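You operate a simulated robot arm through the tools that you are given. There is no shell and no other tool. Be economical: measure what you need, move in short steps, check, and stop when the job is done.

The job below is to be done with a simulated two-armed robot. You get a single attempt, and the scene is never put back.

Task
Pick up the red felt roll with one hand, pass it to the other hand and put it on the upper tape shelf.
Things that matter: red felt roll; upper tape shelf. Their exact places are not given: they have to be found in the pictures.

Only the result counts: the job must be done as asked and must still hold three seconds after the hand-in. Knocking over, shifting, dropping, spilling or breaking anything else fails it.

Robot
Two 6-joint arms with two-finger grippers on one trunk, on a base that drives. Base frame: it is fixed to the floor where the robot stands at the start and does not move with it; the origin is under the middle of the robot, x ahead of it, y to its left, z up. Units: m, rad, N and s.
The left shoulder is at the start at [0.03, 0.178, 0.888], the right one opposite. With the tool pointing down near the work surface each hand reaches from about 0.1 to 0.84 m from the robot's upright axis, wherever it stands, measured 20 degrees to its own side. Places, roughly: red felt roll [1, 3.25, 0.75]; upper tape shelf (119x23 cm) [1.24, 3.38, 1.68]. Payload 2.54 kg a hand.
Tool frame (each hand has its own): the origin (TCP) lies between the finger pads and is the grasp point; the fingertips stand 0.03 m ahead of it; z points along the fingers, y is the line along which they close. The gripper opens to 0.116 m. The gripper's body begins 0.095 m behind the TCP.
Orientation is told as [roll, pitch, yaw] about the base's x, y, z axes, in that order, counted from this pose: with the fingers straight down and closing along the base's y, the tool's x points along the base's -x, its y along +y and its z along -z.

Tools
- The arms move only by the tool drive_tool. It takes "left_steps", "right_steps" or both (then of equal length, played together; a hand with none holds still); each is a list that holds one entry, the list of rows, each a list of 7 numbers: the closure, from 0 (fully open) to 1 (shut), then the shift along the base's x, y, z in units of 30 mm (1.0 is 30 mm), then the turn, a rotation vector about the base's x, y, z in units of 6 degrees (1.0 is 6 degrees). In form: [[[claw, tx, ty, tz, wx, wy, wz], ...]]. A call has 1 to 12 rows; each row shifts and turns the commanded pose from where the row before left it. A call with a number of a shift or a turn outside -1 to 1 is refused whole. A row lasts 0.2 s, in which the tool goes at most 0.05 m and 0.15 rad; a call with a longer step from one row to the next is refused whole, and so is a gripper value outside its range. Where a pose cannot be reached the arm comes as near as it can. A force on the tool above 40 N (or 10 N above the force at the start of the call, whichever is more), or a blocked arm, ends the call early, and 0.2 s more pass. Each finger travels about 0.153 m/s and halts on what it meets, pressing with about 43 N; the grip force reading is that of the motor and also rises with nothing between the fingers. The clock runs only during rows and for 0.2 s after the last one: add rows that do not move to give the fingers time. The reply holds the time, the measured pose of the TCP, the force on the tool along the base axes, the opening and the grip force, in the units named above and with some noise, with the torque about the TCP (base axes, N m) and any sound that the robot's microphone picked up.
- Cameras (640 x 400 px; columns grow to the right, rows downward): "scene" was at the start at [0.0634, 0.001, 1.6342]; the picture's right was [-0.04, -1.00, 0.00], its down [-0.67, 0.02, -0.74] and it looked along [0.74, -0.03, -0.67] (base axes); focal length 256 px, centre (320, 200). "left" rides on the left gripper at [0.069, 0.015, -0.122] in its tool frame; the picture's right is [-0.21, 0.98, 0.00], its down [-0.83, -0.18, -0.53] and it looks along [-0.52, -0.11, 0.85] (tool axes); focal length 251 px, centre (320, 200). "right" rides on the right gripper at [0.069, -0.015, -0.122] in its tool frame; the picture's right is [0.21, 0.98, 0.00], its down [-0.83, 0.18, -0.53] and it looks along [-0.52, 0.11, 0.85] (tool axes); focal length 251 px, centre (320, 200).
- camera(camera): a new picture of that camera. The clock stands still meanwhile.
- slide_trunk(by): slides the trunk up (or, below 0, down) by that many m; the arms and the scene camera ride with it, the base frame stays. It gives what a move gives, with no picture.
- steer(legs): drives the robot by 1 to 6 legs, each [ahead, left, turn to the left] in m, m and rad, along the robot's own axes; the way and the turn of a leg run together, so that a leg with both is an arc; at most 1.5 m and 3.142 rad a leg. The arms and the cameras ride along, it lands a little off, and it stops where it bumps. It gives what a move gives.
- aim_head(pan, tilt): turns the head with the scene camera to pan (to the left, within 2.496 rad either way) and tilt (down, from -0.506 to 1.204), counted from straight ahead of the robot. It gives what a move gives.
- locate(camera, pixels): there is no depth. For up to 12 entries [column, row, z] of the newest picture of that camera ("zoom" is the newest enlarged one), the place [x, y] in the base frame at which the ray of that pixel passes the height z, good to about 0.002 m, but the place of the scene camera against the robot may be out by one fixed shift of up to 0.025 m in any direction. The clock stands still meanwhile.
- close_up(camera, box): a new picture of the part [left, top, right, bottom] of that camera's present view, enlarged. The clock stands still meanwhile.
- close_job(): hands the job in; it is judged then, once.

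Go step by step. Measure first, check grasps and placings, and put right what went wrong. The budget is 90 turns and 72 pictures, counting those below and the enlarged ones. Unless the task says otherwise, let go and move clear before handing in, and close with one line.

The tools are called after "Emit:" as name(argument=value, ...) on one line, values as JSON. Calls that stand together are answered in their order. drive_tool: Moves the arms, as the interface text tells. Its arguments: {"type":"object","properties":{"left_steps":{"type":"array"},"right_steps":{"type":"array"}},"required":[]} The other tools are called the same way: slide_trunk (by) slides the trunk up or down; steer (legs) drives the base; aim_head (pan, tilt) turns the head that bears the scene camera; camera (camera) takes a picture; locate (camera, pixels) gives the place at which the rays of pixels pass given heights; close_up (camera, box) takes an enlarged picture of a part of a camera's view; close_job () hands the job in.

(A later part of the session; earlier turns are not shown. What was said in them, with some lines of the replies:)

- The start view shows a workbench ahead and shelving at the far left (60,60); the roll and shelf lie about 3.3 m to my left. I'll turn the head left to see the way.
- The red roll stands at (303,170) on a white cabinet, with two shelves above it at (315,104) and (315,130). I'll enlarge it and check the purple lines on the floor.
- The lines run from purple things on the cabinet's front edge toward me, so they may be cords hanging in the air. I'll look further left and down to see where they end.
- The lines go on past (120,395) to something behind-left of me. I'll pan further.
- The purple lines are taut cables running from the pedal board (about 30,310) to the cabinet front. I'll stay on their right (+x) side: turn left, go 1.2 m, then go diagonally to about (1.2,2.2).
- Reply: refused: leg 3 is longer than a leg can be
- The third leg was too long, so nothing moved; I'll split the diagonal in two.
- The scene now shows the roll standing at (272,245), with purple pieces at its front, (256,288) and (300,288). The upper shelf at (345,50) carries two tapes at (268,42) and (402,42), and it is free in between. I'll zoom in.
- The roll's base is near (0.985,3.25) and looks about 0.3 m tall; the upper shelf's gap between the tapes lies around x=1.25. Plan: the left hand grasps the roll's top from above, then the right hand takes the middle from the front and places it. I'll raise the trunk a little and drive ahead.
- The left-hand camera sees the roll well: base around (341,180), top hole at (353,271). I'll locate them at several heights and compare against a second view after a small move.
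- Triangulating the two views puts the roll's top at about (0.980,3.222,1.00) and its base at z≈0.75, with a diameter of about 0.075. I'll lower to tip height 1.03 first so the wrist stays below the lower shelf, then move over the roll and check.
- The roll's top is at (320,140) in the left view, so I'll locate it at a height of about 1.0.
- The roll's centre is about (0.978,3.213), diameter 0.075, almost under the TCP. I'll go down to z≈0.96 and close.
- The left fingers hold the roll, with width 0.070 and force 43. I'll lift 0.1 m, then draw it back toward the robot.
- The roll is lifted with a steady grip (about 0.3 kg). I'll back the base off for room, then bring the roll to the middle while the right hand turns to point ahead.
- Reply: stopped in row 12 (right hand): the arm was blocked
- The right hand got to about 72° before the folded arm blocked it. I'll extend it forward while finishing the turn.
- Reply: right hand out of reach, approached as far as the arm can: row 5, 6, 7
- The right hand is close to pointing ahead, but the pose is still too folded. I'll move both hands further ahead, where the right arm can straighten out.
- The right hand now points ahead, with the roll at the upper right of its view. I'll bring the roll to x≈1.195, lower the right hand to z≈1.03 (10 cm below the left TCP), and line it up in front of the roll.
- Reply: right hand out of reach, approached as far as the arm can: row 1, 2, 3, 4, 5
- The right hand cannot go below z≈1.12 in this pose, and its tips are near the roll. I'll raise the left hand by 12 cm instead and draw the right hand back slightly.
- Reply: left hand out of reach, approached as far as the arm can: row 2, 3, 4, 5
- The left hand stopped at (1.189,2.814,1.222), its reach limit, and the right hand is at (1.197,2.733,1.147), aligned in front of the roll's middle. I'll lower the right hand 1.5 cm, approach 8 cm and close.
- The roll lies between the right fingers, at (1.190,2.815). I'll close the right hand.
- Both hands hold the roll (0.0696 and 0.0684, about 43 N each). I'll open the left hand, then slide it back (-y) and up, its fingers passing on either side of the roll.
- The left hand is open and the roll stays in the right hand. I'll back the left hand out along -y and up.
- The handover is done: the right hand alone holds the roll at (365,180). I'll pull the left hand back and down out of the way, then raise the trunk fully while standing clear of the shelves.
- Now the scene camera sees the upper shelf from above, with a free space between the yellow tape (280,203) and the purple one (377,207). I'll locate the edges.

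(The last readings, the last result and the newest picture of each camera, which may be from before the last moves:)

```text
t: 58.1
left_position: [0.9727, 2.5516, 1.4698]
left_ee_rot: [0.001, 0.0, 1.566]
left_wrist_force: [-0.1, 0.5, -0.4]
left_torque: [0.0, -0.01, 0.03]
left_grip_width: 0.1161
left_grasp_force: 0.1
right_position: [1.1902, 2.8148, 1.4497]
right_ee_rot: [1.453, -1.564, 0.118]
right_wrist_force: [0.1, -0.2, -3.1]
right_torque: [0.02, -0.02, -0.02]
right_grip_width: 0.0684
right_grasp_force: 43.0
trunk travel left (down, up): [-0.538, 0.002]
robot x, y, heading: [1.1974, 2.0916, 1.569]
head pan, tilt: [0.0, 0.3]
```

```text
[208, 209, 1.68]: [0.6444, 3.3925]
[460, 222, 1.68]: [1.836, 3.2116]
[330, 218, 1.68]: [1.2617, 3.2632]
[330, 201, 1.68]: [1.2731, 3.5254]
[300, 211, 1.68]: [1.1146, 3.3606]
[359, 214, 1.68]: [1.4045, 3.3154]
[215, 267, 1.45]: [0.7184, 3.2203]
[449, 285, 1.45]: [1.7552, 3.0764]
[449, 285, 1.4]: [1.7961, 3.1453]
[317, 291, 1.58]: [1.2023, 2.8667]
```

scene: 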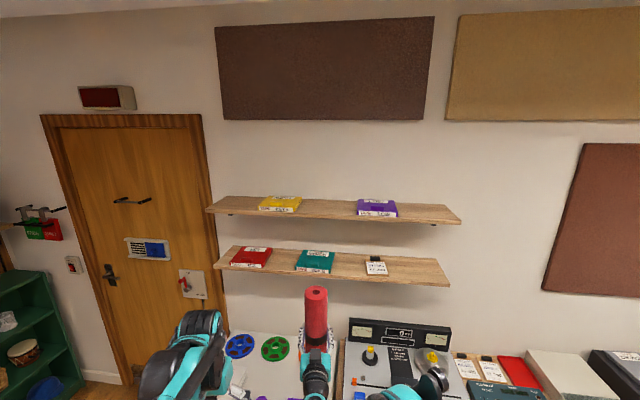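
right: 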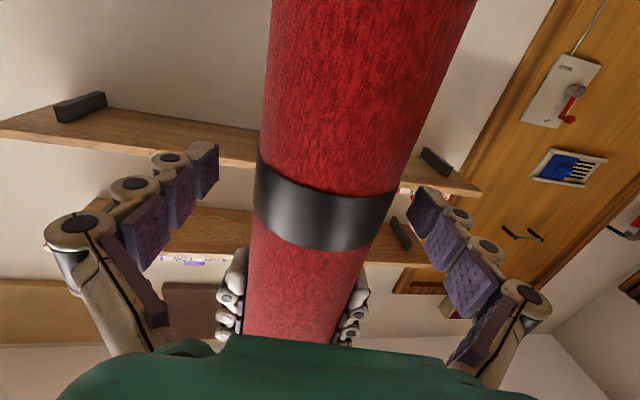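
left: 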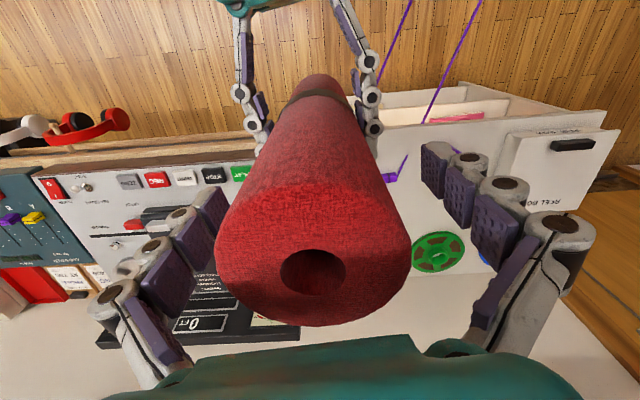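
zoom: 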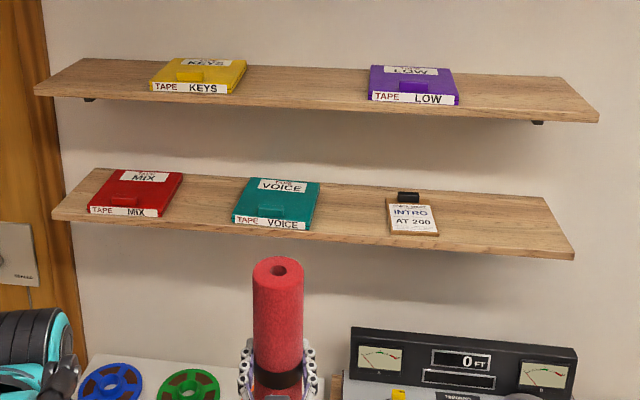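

The shelf's front edge at x≈1.26 is at y≈3.263 and its centre at about y≈3.38, with the free gap running from x≈1.115 to 1.40; the shelf looks rotated about -0.14 rad. I'll raise the roll to z≈1.87 and shift it to x≈1.257 while still clear.

Emit:
drive_tool(right_steps=[[[0.9, 0, 0, 0.6, 0, 0, 0], [0.9, 0, 0, 1, 0, 0, 0], [0.9, 0, 0, 1, 0, 0, 0], [0.9, 0, 0, 1, 0, 0, 0], [0.9, 0, 0, 1, 0, 0, 0], [0.9, 0, 0, 1, 0, 0, 0], [0.9, 0, 0, 1, 0, 0, 0], [0.9, 0, 0, 1, 0, 0, 0], [0.9, 0, 0, 1, 0, 0, 0], [0.9, 0, 0, 1, 0, 0, 0], [0.9, 0, 0, 1, 0, 0, 0], [0.9, 0, 0, 1, 0, 0, 0]]])

Emit:
drive_tool(right_steps=[[[0.9, 0.6, 0, 1, 0, 0, 0], [0.9, 0.8, 0, 1, 0, 0, 0], [0.9, 0.8, 0, 0.5, 0, 0, 0], [0.9, 0, 0, 0, 0, 0, 0]]])

Emit:
camera(camera="scene")

```text
t: 60.7
left_position: [0.9723, 2.5517, 1.4691]
left_ee_rot: [0.001, 0.001, 1.566]
left_wrist_force: [0.2, 0.9, -0.3]
left_torque: [0.04, -0.01, 0.0]
left_grip_width: 0.1162
left_grasp_force: 0.0
right_position: [1.1912, 2.8137, 1.7979]
right_ee_rot: [1.512, -1.563, 0.058]
right_wrist_force: [-0.5, -0.4, -3.2]
right_torque: [0.0, 0.01, 0.03]
right_grip_width: 0.0682
right_grasp_force: 43.2
trunk travel left (down, up): [-0.538, 0.002]
robot x, y, heading: [1.1972, 2.0897, 1.567]
head pan, tilt: [0.0, 0.3]
```

```text
t: 61.7
left_position: [0.9726, 2.5517, 1.4696]
left_ee_rot: [-0.001, 0.0, 1.563]
left_wrist_force: [0.6, -0.2, 0.3]
left_torque: [0.0, -0.04, 0.0]
left_grip_width: 0.116
left_grasp_force: 0.0
right_position: [1.2545, 2.8144, 1.873]
right_ee_rot: [1.437, -1.565, 0.134]
right_wrist_force: [-0.7, 0.4, -3.8]
right_torque: [-0.01, 0.01, -0.01]
right_grip_width: 0.0682
right_grasp_force: 42.5
trunk travel left (down, up): [-0.538, 0.002]
robot x, y, heading: [1.197, 2.0888, 1.567]
head pan, tilt: [0.0, 0.3]
```

```text
40 pictures are left
```

scene: 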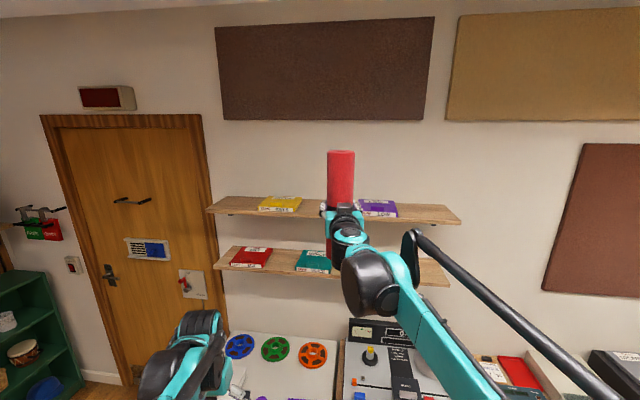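

The roll is held at (1.254,2.814,1.873), its base at about 1.754, above the shelf. I'll drive ahead 0.4 m.

Emit:
steer(legs=[[0.4, 0, 0]])

Emit:
camera(camera="scene")

Emit:
camera(camera="left")

```text
t: 64.2
left_position: [0.9735, 2.949, 1.4702]
left_ee_rot: [-0.001, -0.003, 1.568]
left_wrist_force: [-0.3, -1.0, 0.3]
left_torque: [0.02, -0.02, 0.0]
left_grip_width: 0.116
left_grasp_force: 0.1
right_position: [1.2559, 3.213, 1.8735]
right_ee_rot: [1.639, -1.565, -0.066]
right_wrist_force: [1.0, 0.1, -4.1]
right_torque: [0.0, 0.01, -0.01]
right_grip_width: 0.0685
right_grasp_force: 42.8
trunk travel left (down, up): [-0.538, 0.002]
robot x, y, heading: [1.2039, 2.4884, 1.566]
head pan, tilt: [0.0, 0.3]
```

```text
39 pictures are left
```

scene: 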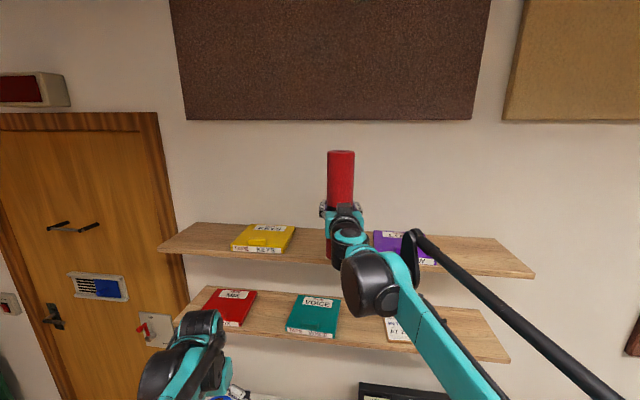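

```text
38 pictures are left
```

left: 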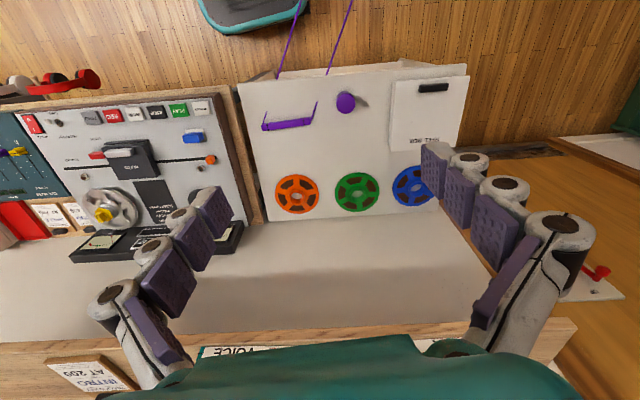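

I have two scene views 0.4 m apart, so I can triangulate the shelf height from its corners and the tapes' edges.

Emit:
close_up(camera="scene", box=[150, 200, 550, 300])

Emit:
locate(camera="scene", pixels=[[158, 247, 1.66], [158, 247, 1.68], [158, 247, 1.7], [535, 272, 1.66], [535, 272, 1.68], [535, 272, 1.7], [315, 262, 1.68], [315, 229, 1.68], [283, 253, 1.68], [373, 252, 1.68], [295, 229, 1.68]])

```text
1.60 times, centred on (350, 250) of scene
```

zoom: 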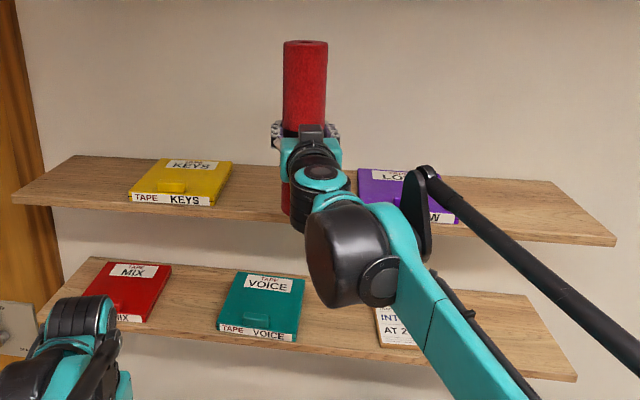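

```text
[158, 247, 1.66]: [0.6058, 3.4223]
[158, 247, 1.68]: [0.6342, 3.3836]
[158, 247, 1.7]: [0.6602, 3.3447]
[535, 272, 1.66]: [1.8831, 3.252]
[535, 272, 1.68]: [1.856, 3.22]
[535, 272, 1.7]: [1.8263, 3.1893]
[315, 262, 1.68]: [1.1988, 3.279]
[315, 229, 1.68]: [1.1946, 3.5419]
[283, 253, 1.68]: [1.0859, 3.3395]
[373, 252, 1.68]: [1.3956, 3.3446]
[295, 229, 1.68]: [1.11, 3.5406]
```

The shelf top comes out at z≈1.68–1.69, its front edge at y≈3.27, and the gap's centre at x≈1.25. I'll extend the roll to y≈3.375 at the present height.

Emit:
drive_tool(right_steps=[[[0.9, -0.1, 0.7, 0, 0, 0, 0], [0.9, 0, 0.7, 0, 0, 0, 0], [0.9, 0, 0.7, 0, 0, 0, 0], [0.9, 0, 0.7, 0, 0, 0, 0], [0.9, 0, 0.7, 0, 0, 0, 0], [0.9, 0, 0.7, 0, 0, 0, 0], [0.9, 0, 0.7, 0, 0, 0, 0], [0.9, 0, 0.5, 0, 0, 0, 0], [0.9, 0, 0, 0, 0, 0, 0]]])

Emit:
camera(camera="scene")

Emit:
camera(camera="right")

```text
t: 66.2
left_position: [0.9738, 2.9495, 1.4699]
left_ee_rot: [0.001, 0.0, 1.567]
left_wrist_force: [-0.7, 0.4, 0.3]
left_torque: [0.02, 0.0, 0.0]
left_grip_width: 0.116
left_grasp_force: 0.1
right_position: [1.2538, 3.3759, 1.8727]
right_ee_rot: [1.527, -1.566, 0.048]
right_wrist_force: [0.4, 0.2, -3.6]
right_torque: [-0.03, 0.02, -0.02]
right_grip_width: 0.0682
right_grasp_force: 43.2
trunk travel left (down, up): [-0.538, 0.002]
robot x, y, heading: [1.1992, 2.4891, 1.568]
head pan, tilt: [0.0, 0.3]
```

```text
36 pictures are left
```

scene: 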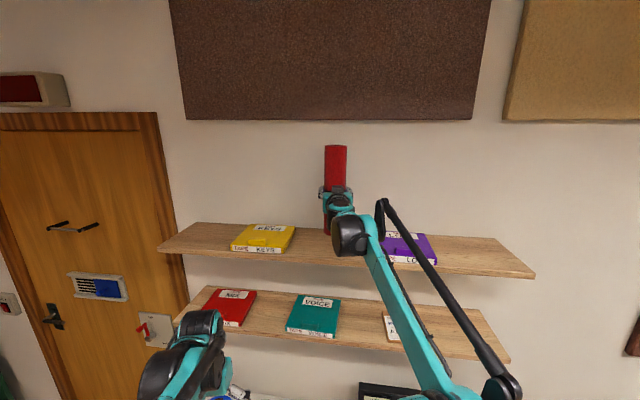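

```text
35 pictures are left
```

right: 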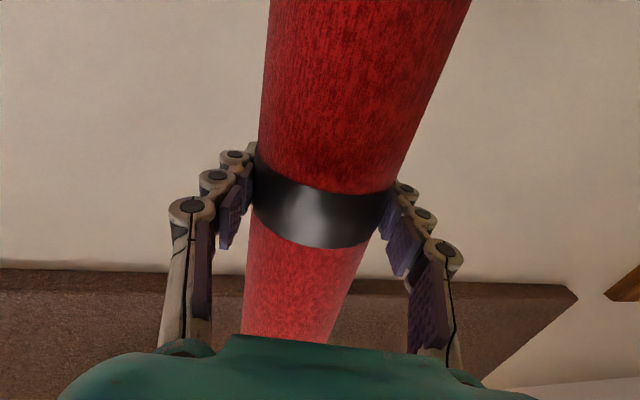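

The roll is now above the shelf between the tapes. I'll lower it 4.2 cm and look at the gap.

Emit:
drive_tool(right_steps=[[[0.9, 0, 0, -0.4, 0, 0, 0], [0.9, 0, 0, -0.4, 0, 0, 0], [0.9, 0, 0, -0.3, 0, 0, 0], [0.9, 0, 0, -0.3, 0, 0, 0], [0.9, 0, 0, 0, 0, 0, 0]]])

Emit:
close_up(camera="scene", box=[220, 130, 450, 280])

```text
t: 67.4
left_position: [0.9738, 2.9511, 1.4708]
left_ee_rot: [0.001, 0.0, 1.567]
left_wrist_force: [0.4, 0.6, 0.4]
left_torque: [-0.02, -0.03, 0.01]
left_grip_width: 0.1161
left_grasp_force: 0.0
right_position: [1.2534, 3.3763, 1.8316]
right_ee_rot: [1.473, -1.566, 0.098]
right_wrist_force: [0.3, -0.1, -3.3]
right_torque: [0.02, 0.03, 0.02]
right_grip_width: 0.0685
right_grasp_force: 42.8
trunk travel left (down, up): [-0.538, 0.002]
robot x, y, heading: [1.2031, 2.4862, 1.571]
head pan, tilt: [0.0, 0.3]
```

```text
2.67 times, centred on (335, 205) of scene
```

zoom: 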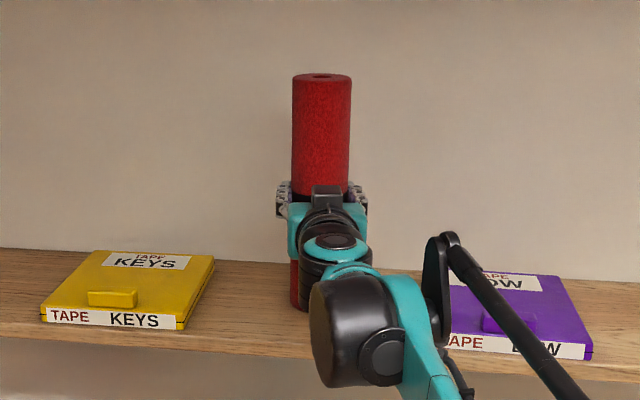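

It is still free (force -3.3 N). I'll go 2 cm further down, then creep.

Emit:
drive_tool(right_steps=[[[0.9, 0, 0, -0.25, 0, 0, 0], [0.9, 0, 0, -0.25, 0, 0, 0], [0.9, 0, 0, -0.15, 0, 0, 0], [0.9, 0, 0, 0, 0, 0, 0]]])

Emit:
drive_tool(right_steps=[[[0.9, 0, 0, -0.12, 0, 0, 0], [0.9, 0, 0, 0, 0, 0, 0]]])

Emit:
drive_tool(right_steps=[[[0.9, 0, 0, -0.12, 0, 0, 0], [0.9, 0, 0, 0, 0, 0, 0]]])

```text
t: 67.7
left_position: [0.9729, 2.9499, 1.47]
left_ee_rot: [0.001, -0.002, 1.567]
left_wrist_force: [0.1, 0.1, -0.4]
left_torque: [-0.01, 0.02, 0.01]
left_grip_width: 0.1162
left_grasp_force: 0.1
right_position: [1.2529, 3.3741, 1.8304]
right_ee_rot: [2.166, -1.569, -0.592]
right_wrist_force: [-2.3, 1.1, 9.1]
right_torque: [-0.29, 0.21, -0.06]
right_grip_width: 0.0685
right_grasp_force: 42.9
trunk travel left (down, up): [-0.538, 0.002]
robot x, y, heading: [1.2025, 2.4911, 1.568]
head pan, tilt: [0.0, 0.3]
stopped in row 1 (right hand): the force on the tool passed its limit at 53 N (the readings are from after the stop); the commanded pose is now the measured one
```

```text
t: 68.1
left_position: [0.9726, 2.9496, 1.4706]
left_ee_rot: [0.0, -0.002, 1.567]
left_wrist_force: [0.1, 0.1, -0.5]
left_torque: [-0.01, 0.03, -0.02]
left_grip_width: 0.1159
left_grasp_force: 0.1
right_position: [1.2529, 3.3725, 1.8296]
right_ee_rot: [2.888, -1.57, -1.314]
right_wrist_force: [-2.0, 4.6, 14.9]
right_torque: [-0.01, 0.27, -0.04]
right_grip_width: 0.0686
right_grasp_force: 42.7
trunk travel left (down, up): [-0.538, 0.002]
robot x, y, heading: [1.2014, 2.4886, 1.568]
head pan, tilt: [0.0, 0.3]
stopped in row 1 (right hand): the force on the tool passed its limit at 48 N (the readings are from after the stop); the commanded pose is now the measured one
```

```text
t: 68.4
left_position: [0.9733, 2.9492, 1.4704]
left_ee_rot: [0.0, -0.002, 1.568]
left_wrist_force: [-0.1, 0.1, 0.7]
left_torque: [0.0, -0.03, 0.01]
left_grip_width: 0.1162
left_grasp_force: 0.0
right_position: [1.2522, 3.3746, 1.8314]
right_ee_rot: [-2.989, -1.568, -1.722]
right_wrist_force: [-3.0, 4.4, 14.4]
right_torque: [-0.08, 0.22, -0.07]
right_grip_width: 0.0683
right_grasp_force: 43.1
trunk travel left (down, up): [-0.538, 0.002]
robot x, y, heading: [1.202, 2.4884, 1.567]
head pan, tilt: [0.0, 0.3]
stopped in row 1 (right hand): the force on the tool passed its limit at 48 N (the readings are from after the stop); the commanded pose is now the measured one
```

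Firm contact now stops the hand at z≈1.830, with an upward force of about 14 N and little torque, so the roll's base is most likely pressing on the shelf. I'll check with a zoom on the base.

Emit:
close_up(camera="scene", box=[285, 200, 365, 255])

Emit:
camera(camera="right")

```text
7.27 times, centred on (325, 228) of scene
```

zoom: 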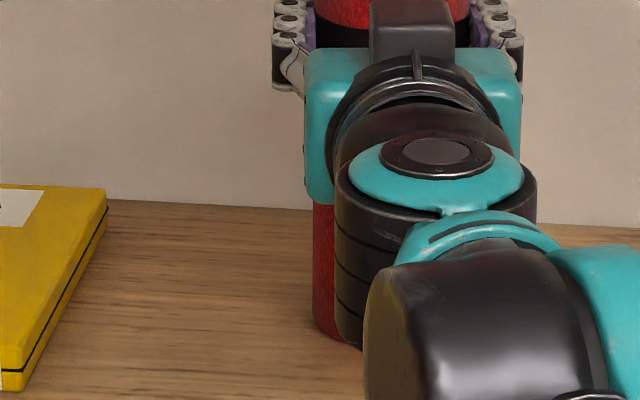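

```text
32 pictures are left
```

right: 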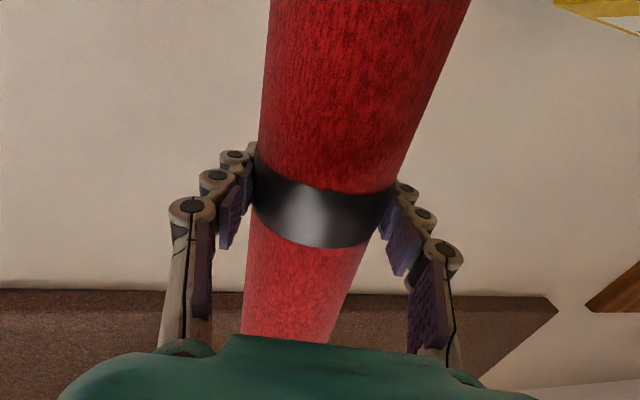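

Emit:
locate(camera="zoom", pixels=[[314, 315, 1.66], [314, 315, 1.68], [314, 315, 1.7], [314, 315, 1.71], [345, 345, 1.68], [345, 345, 1.7], [345, 345, 1.72]])

Emit:
locate(camera="right", pixels=[[340, 245, 1.83], [620, 20, 1.7]])

```text
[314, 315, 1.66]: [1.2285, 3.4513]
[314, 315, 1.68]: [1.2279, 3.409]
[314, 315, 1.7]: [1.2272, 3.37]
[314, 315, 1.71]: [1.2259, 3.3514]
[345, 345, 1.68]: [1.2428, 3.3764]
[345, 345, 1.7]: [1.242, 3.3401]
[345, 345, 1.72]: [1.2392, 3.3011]
```

```text
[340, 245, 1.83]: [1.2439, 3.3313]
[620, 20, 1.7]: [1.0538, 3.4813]
```

The roll's base comes out at z≈1.70 and y≈3.34–3.41, well inside the shelf (about 3.27–3.49), and contact is confirmed. I'll open the right hand gradually.

Emit:
drive_tool(right_steps=[[[0.38, 0, 0, 0, 0, 0, 0], [0.3, 0, 0, 0, 0, 0, 0], [0.15, 0, 0, 0, 0, 0, 0], [0, 0, 0, 0, 0, 0, 0], [0, 0, 0, 0, 0, 0, 0]]])

Emit:
camera(camera="right")

Emit:
close_up(camera="scene", box=[220, 130, 450, 280])

```text
t: 69.6
left_position: [0.9731, 2.9503, 1.4702]
left_ee_rot: [0.001, 0.001, 1.567]
left_wrist_force: [-0.1, 0.7, 0.8]
left_torque: [0.02, -0.01, 0.0]
left_grip_width: 0.1159
left_grasp_force: 0.0
right_position: [1.2529, 3.3743, 1.83]
right_ee_rot: [-2.844, -1.569, -1.866]
right_wrist_force: [-0.1, -0.5, 0.3]
right_torque: [0.03, 0.01, 0.01]
right_grip_width: 0.1161
right_grasp_force: 0.1
trunk travel left (down, up): [-0.538, 0.002]
robot x, y, heading: [1.2028, 2.4899, 1.562]
head pan, tilt: [0.0, 0.3]
```

```text
31 pictures are left
```

right: 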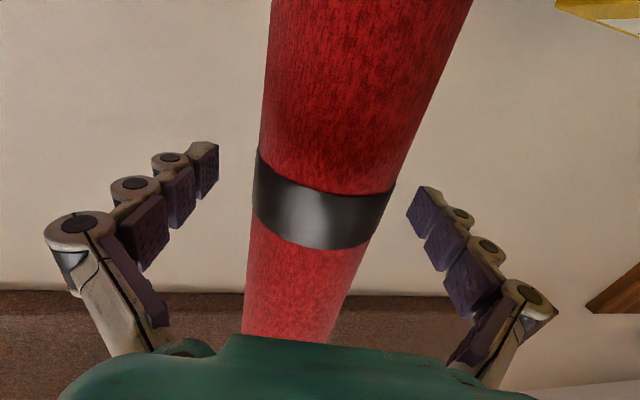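

```text
2.67 times, centred on (335, 205) of scene
```

zoom: 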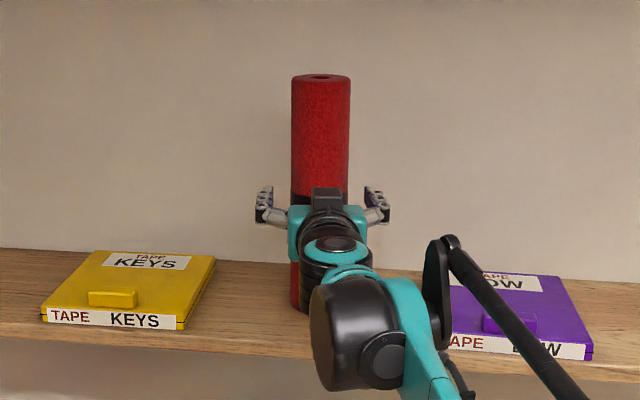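

The roll stands on its own between the open fingers. I'll withdraw straight back 12 cm with the arm, then back the base away.

Emit:
drive_tool(right_steps=[[[0, 0, -0.3, 0, 0, 0, 0], [0, 0, -0.5, 0, 0, 0, 0], [0, 0, -0.6, 0, 0, 0, 0], [0, 0, -0.7, 0, 0, 0, 0], [0, 0, -0.7, 0, 0, 0, 0], [0, 0, -0.7, 0, 0, 0, 0], [0, 0, -0.5, 0, 0, 0, 0]]])

Emit:
steer(legs=[[-0.4, 0, 0]])

Emit:
camera(camera="scene")

```text
t: 71.2
left_position: [0.9744, 2.9502, 1.4702]
left_ee_rot: [0.0, 0.0, 1.567]
left_wrist_force: [1.0, -0.3, 0.8]
left_torque: [0.02, 0.03, 0.0]
left_grip_width: 0.1158
left_grasp_force: 0.1
right_position: [1.2531, 3.2532, 1.8308]
right_ee_rot: [-2.965, -1.57, -1.745]
right_wrist_force: [-0.8, 0.4, 0.4]
right_torque: [-0.02, 0.03, 0.02]
right_grip_width: 0.1162
right_grasp_force: 0.0
trunk travel left (down, up): [-0.538, 0.002]
robot x, y, heading: [1.2015, 2.4935, 1.57]
head pan, tilt: [0.0, 0.3]
```

```text
t: 73.7
left_position: [0.9715, 2.5493, 1.4687]
left_ee_rot: [0.001, -0.001, 1.569]
left_wrist_force: [-0.5, -0.2, -0.3]
left_torque: [-0.02, -0.04, -0.04]
left_grip_width: 0.116
left_grasp_force: 0.1
right_position: [1.2501, 2.8543, 1.829]
right_ee_rot: [-2.292, -1.573, -2.415]
right_wrist_force: [0.1, 0.4, -0.6]
right_torque: [0.02, 0.0, -0.04]
right_grip_width: 0.116
right_grasp_force: 0.1
trunk travel left (down, up): [-0.538, 0.002]
robot x, y, heading: [1.2006, 2.0838, 1.57]
head pan, tilt: [0.0, 0.3]
```

```text
29 pictures are left
```

scene: 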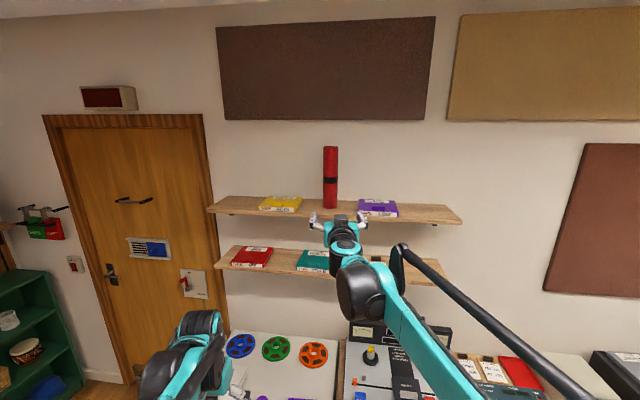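

The roll stands upright on the upper shelf at (330,178) between the two tapes, nothing else has moved, and both hands are empty and clear. I'm handing in.

Emit:
close_job()

```text
The job is handed in.
```

The red felt roll was picked up with the left hand, passed to the right hand, and left standing on the upper tape shelf between the KEYS and LOW tapes. I handed the job in with both hands clear.
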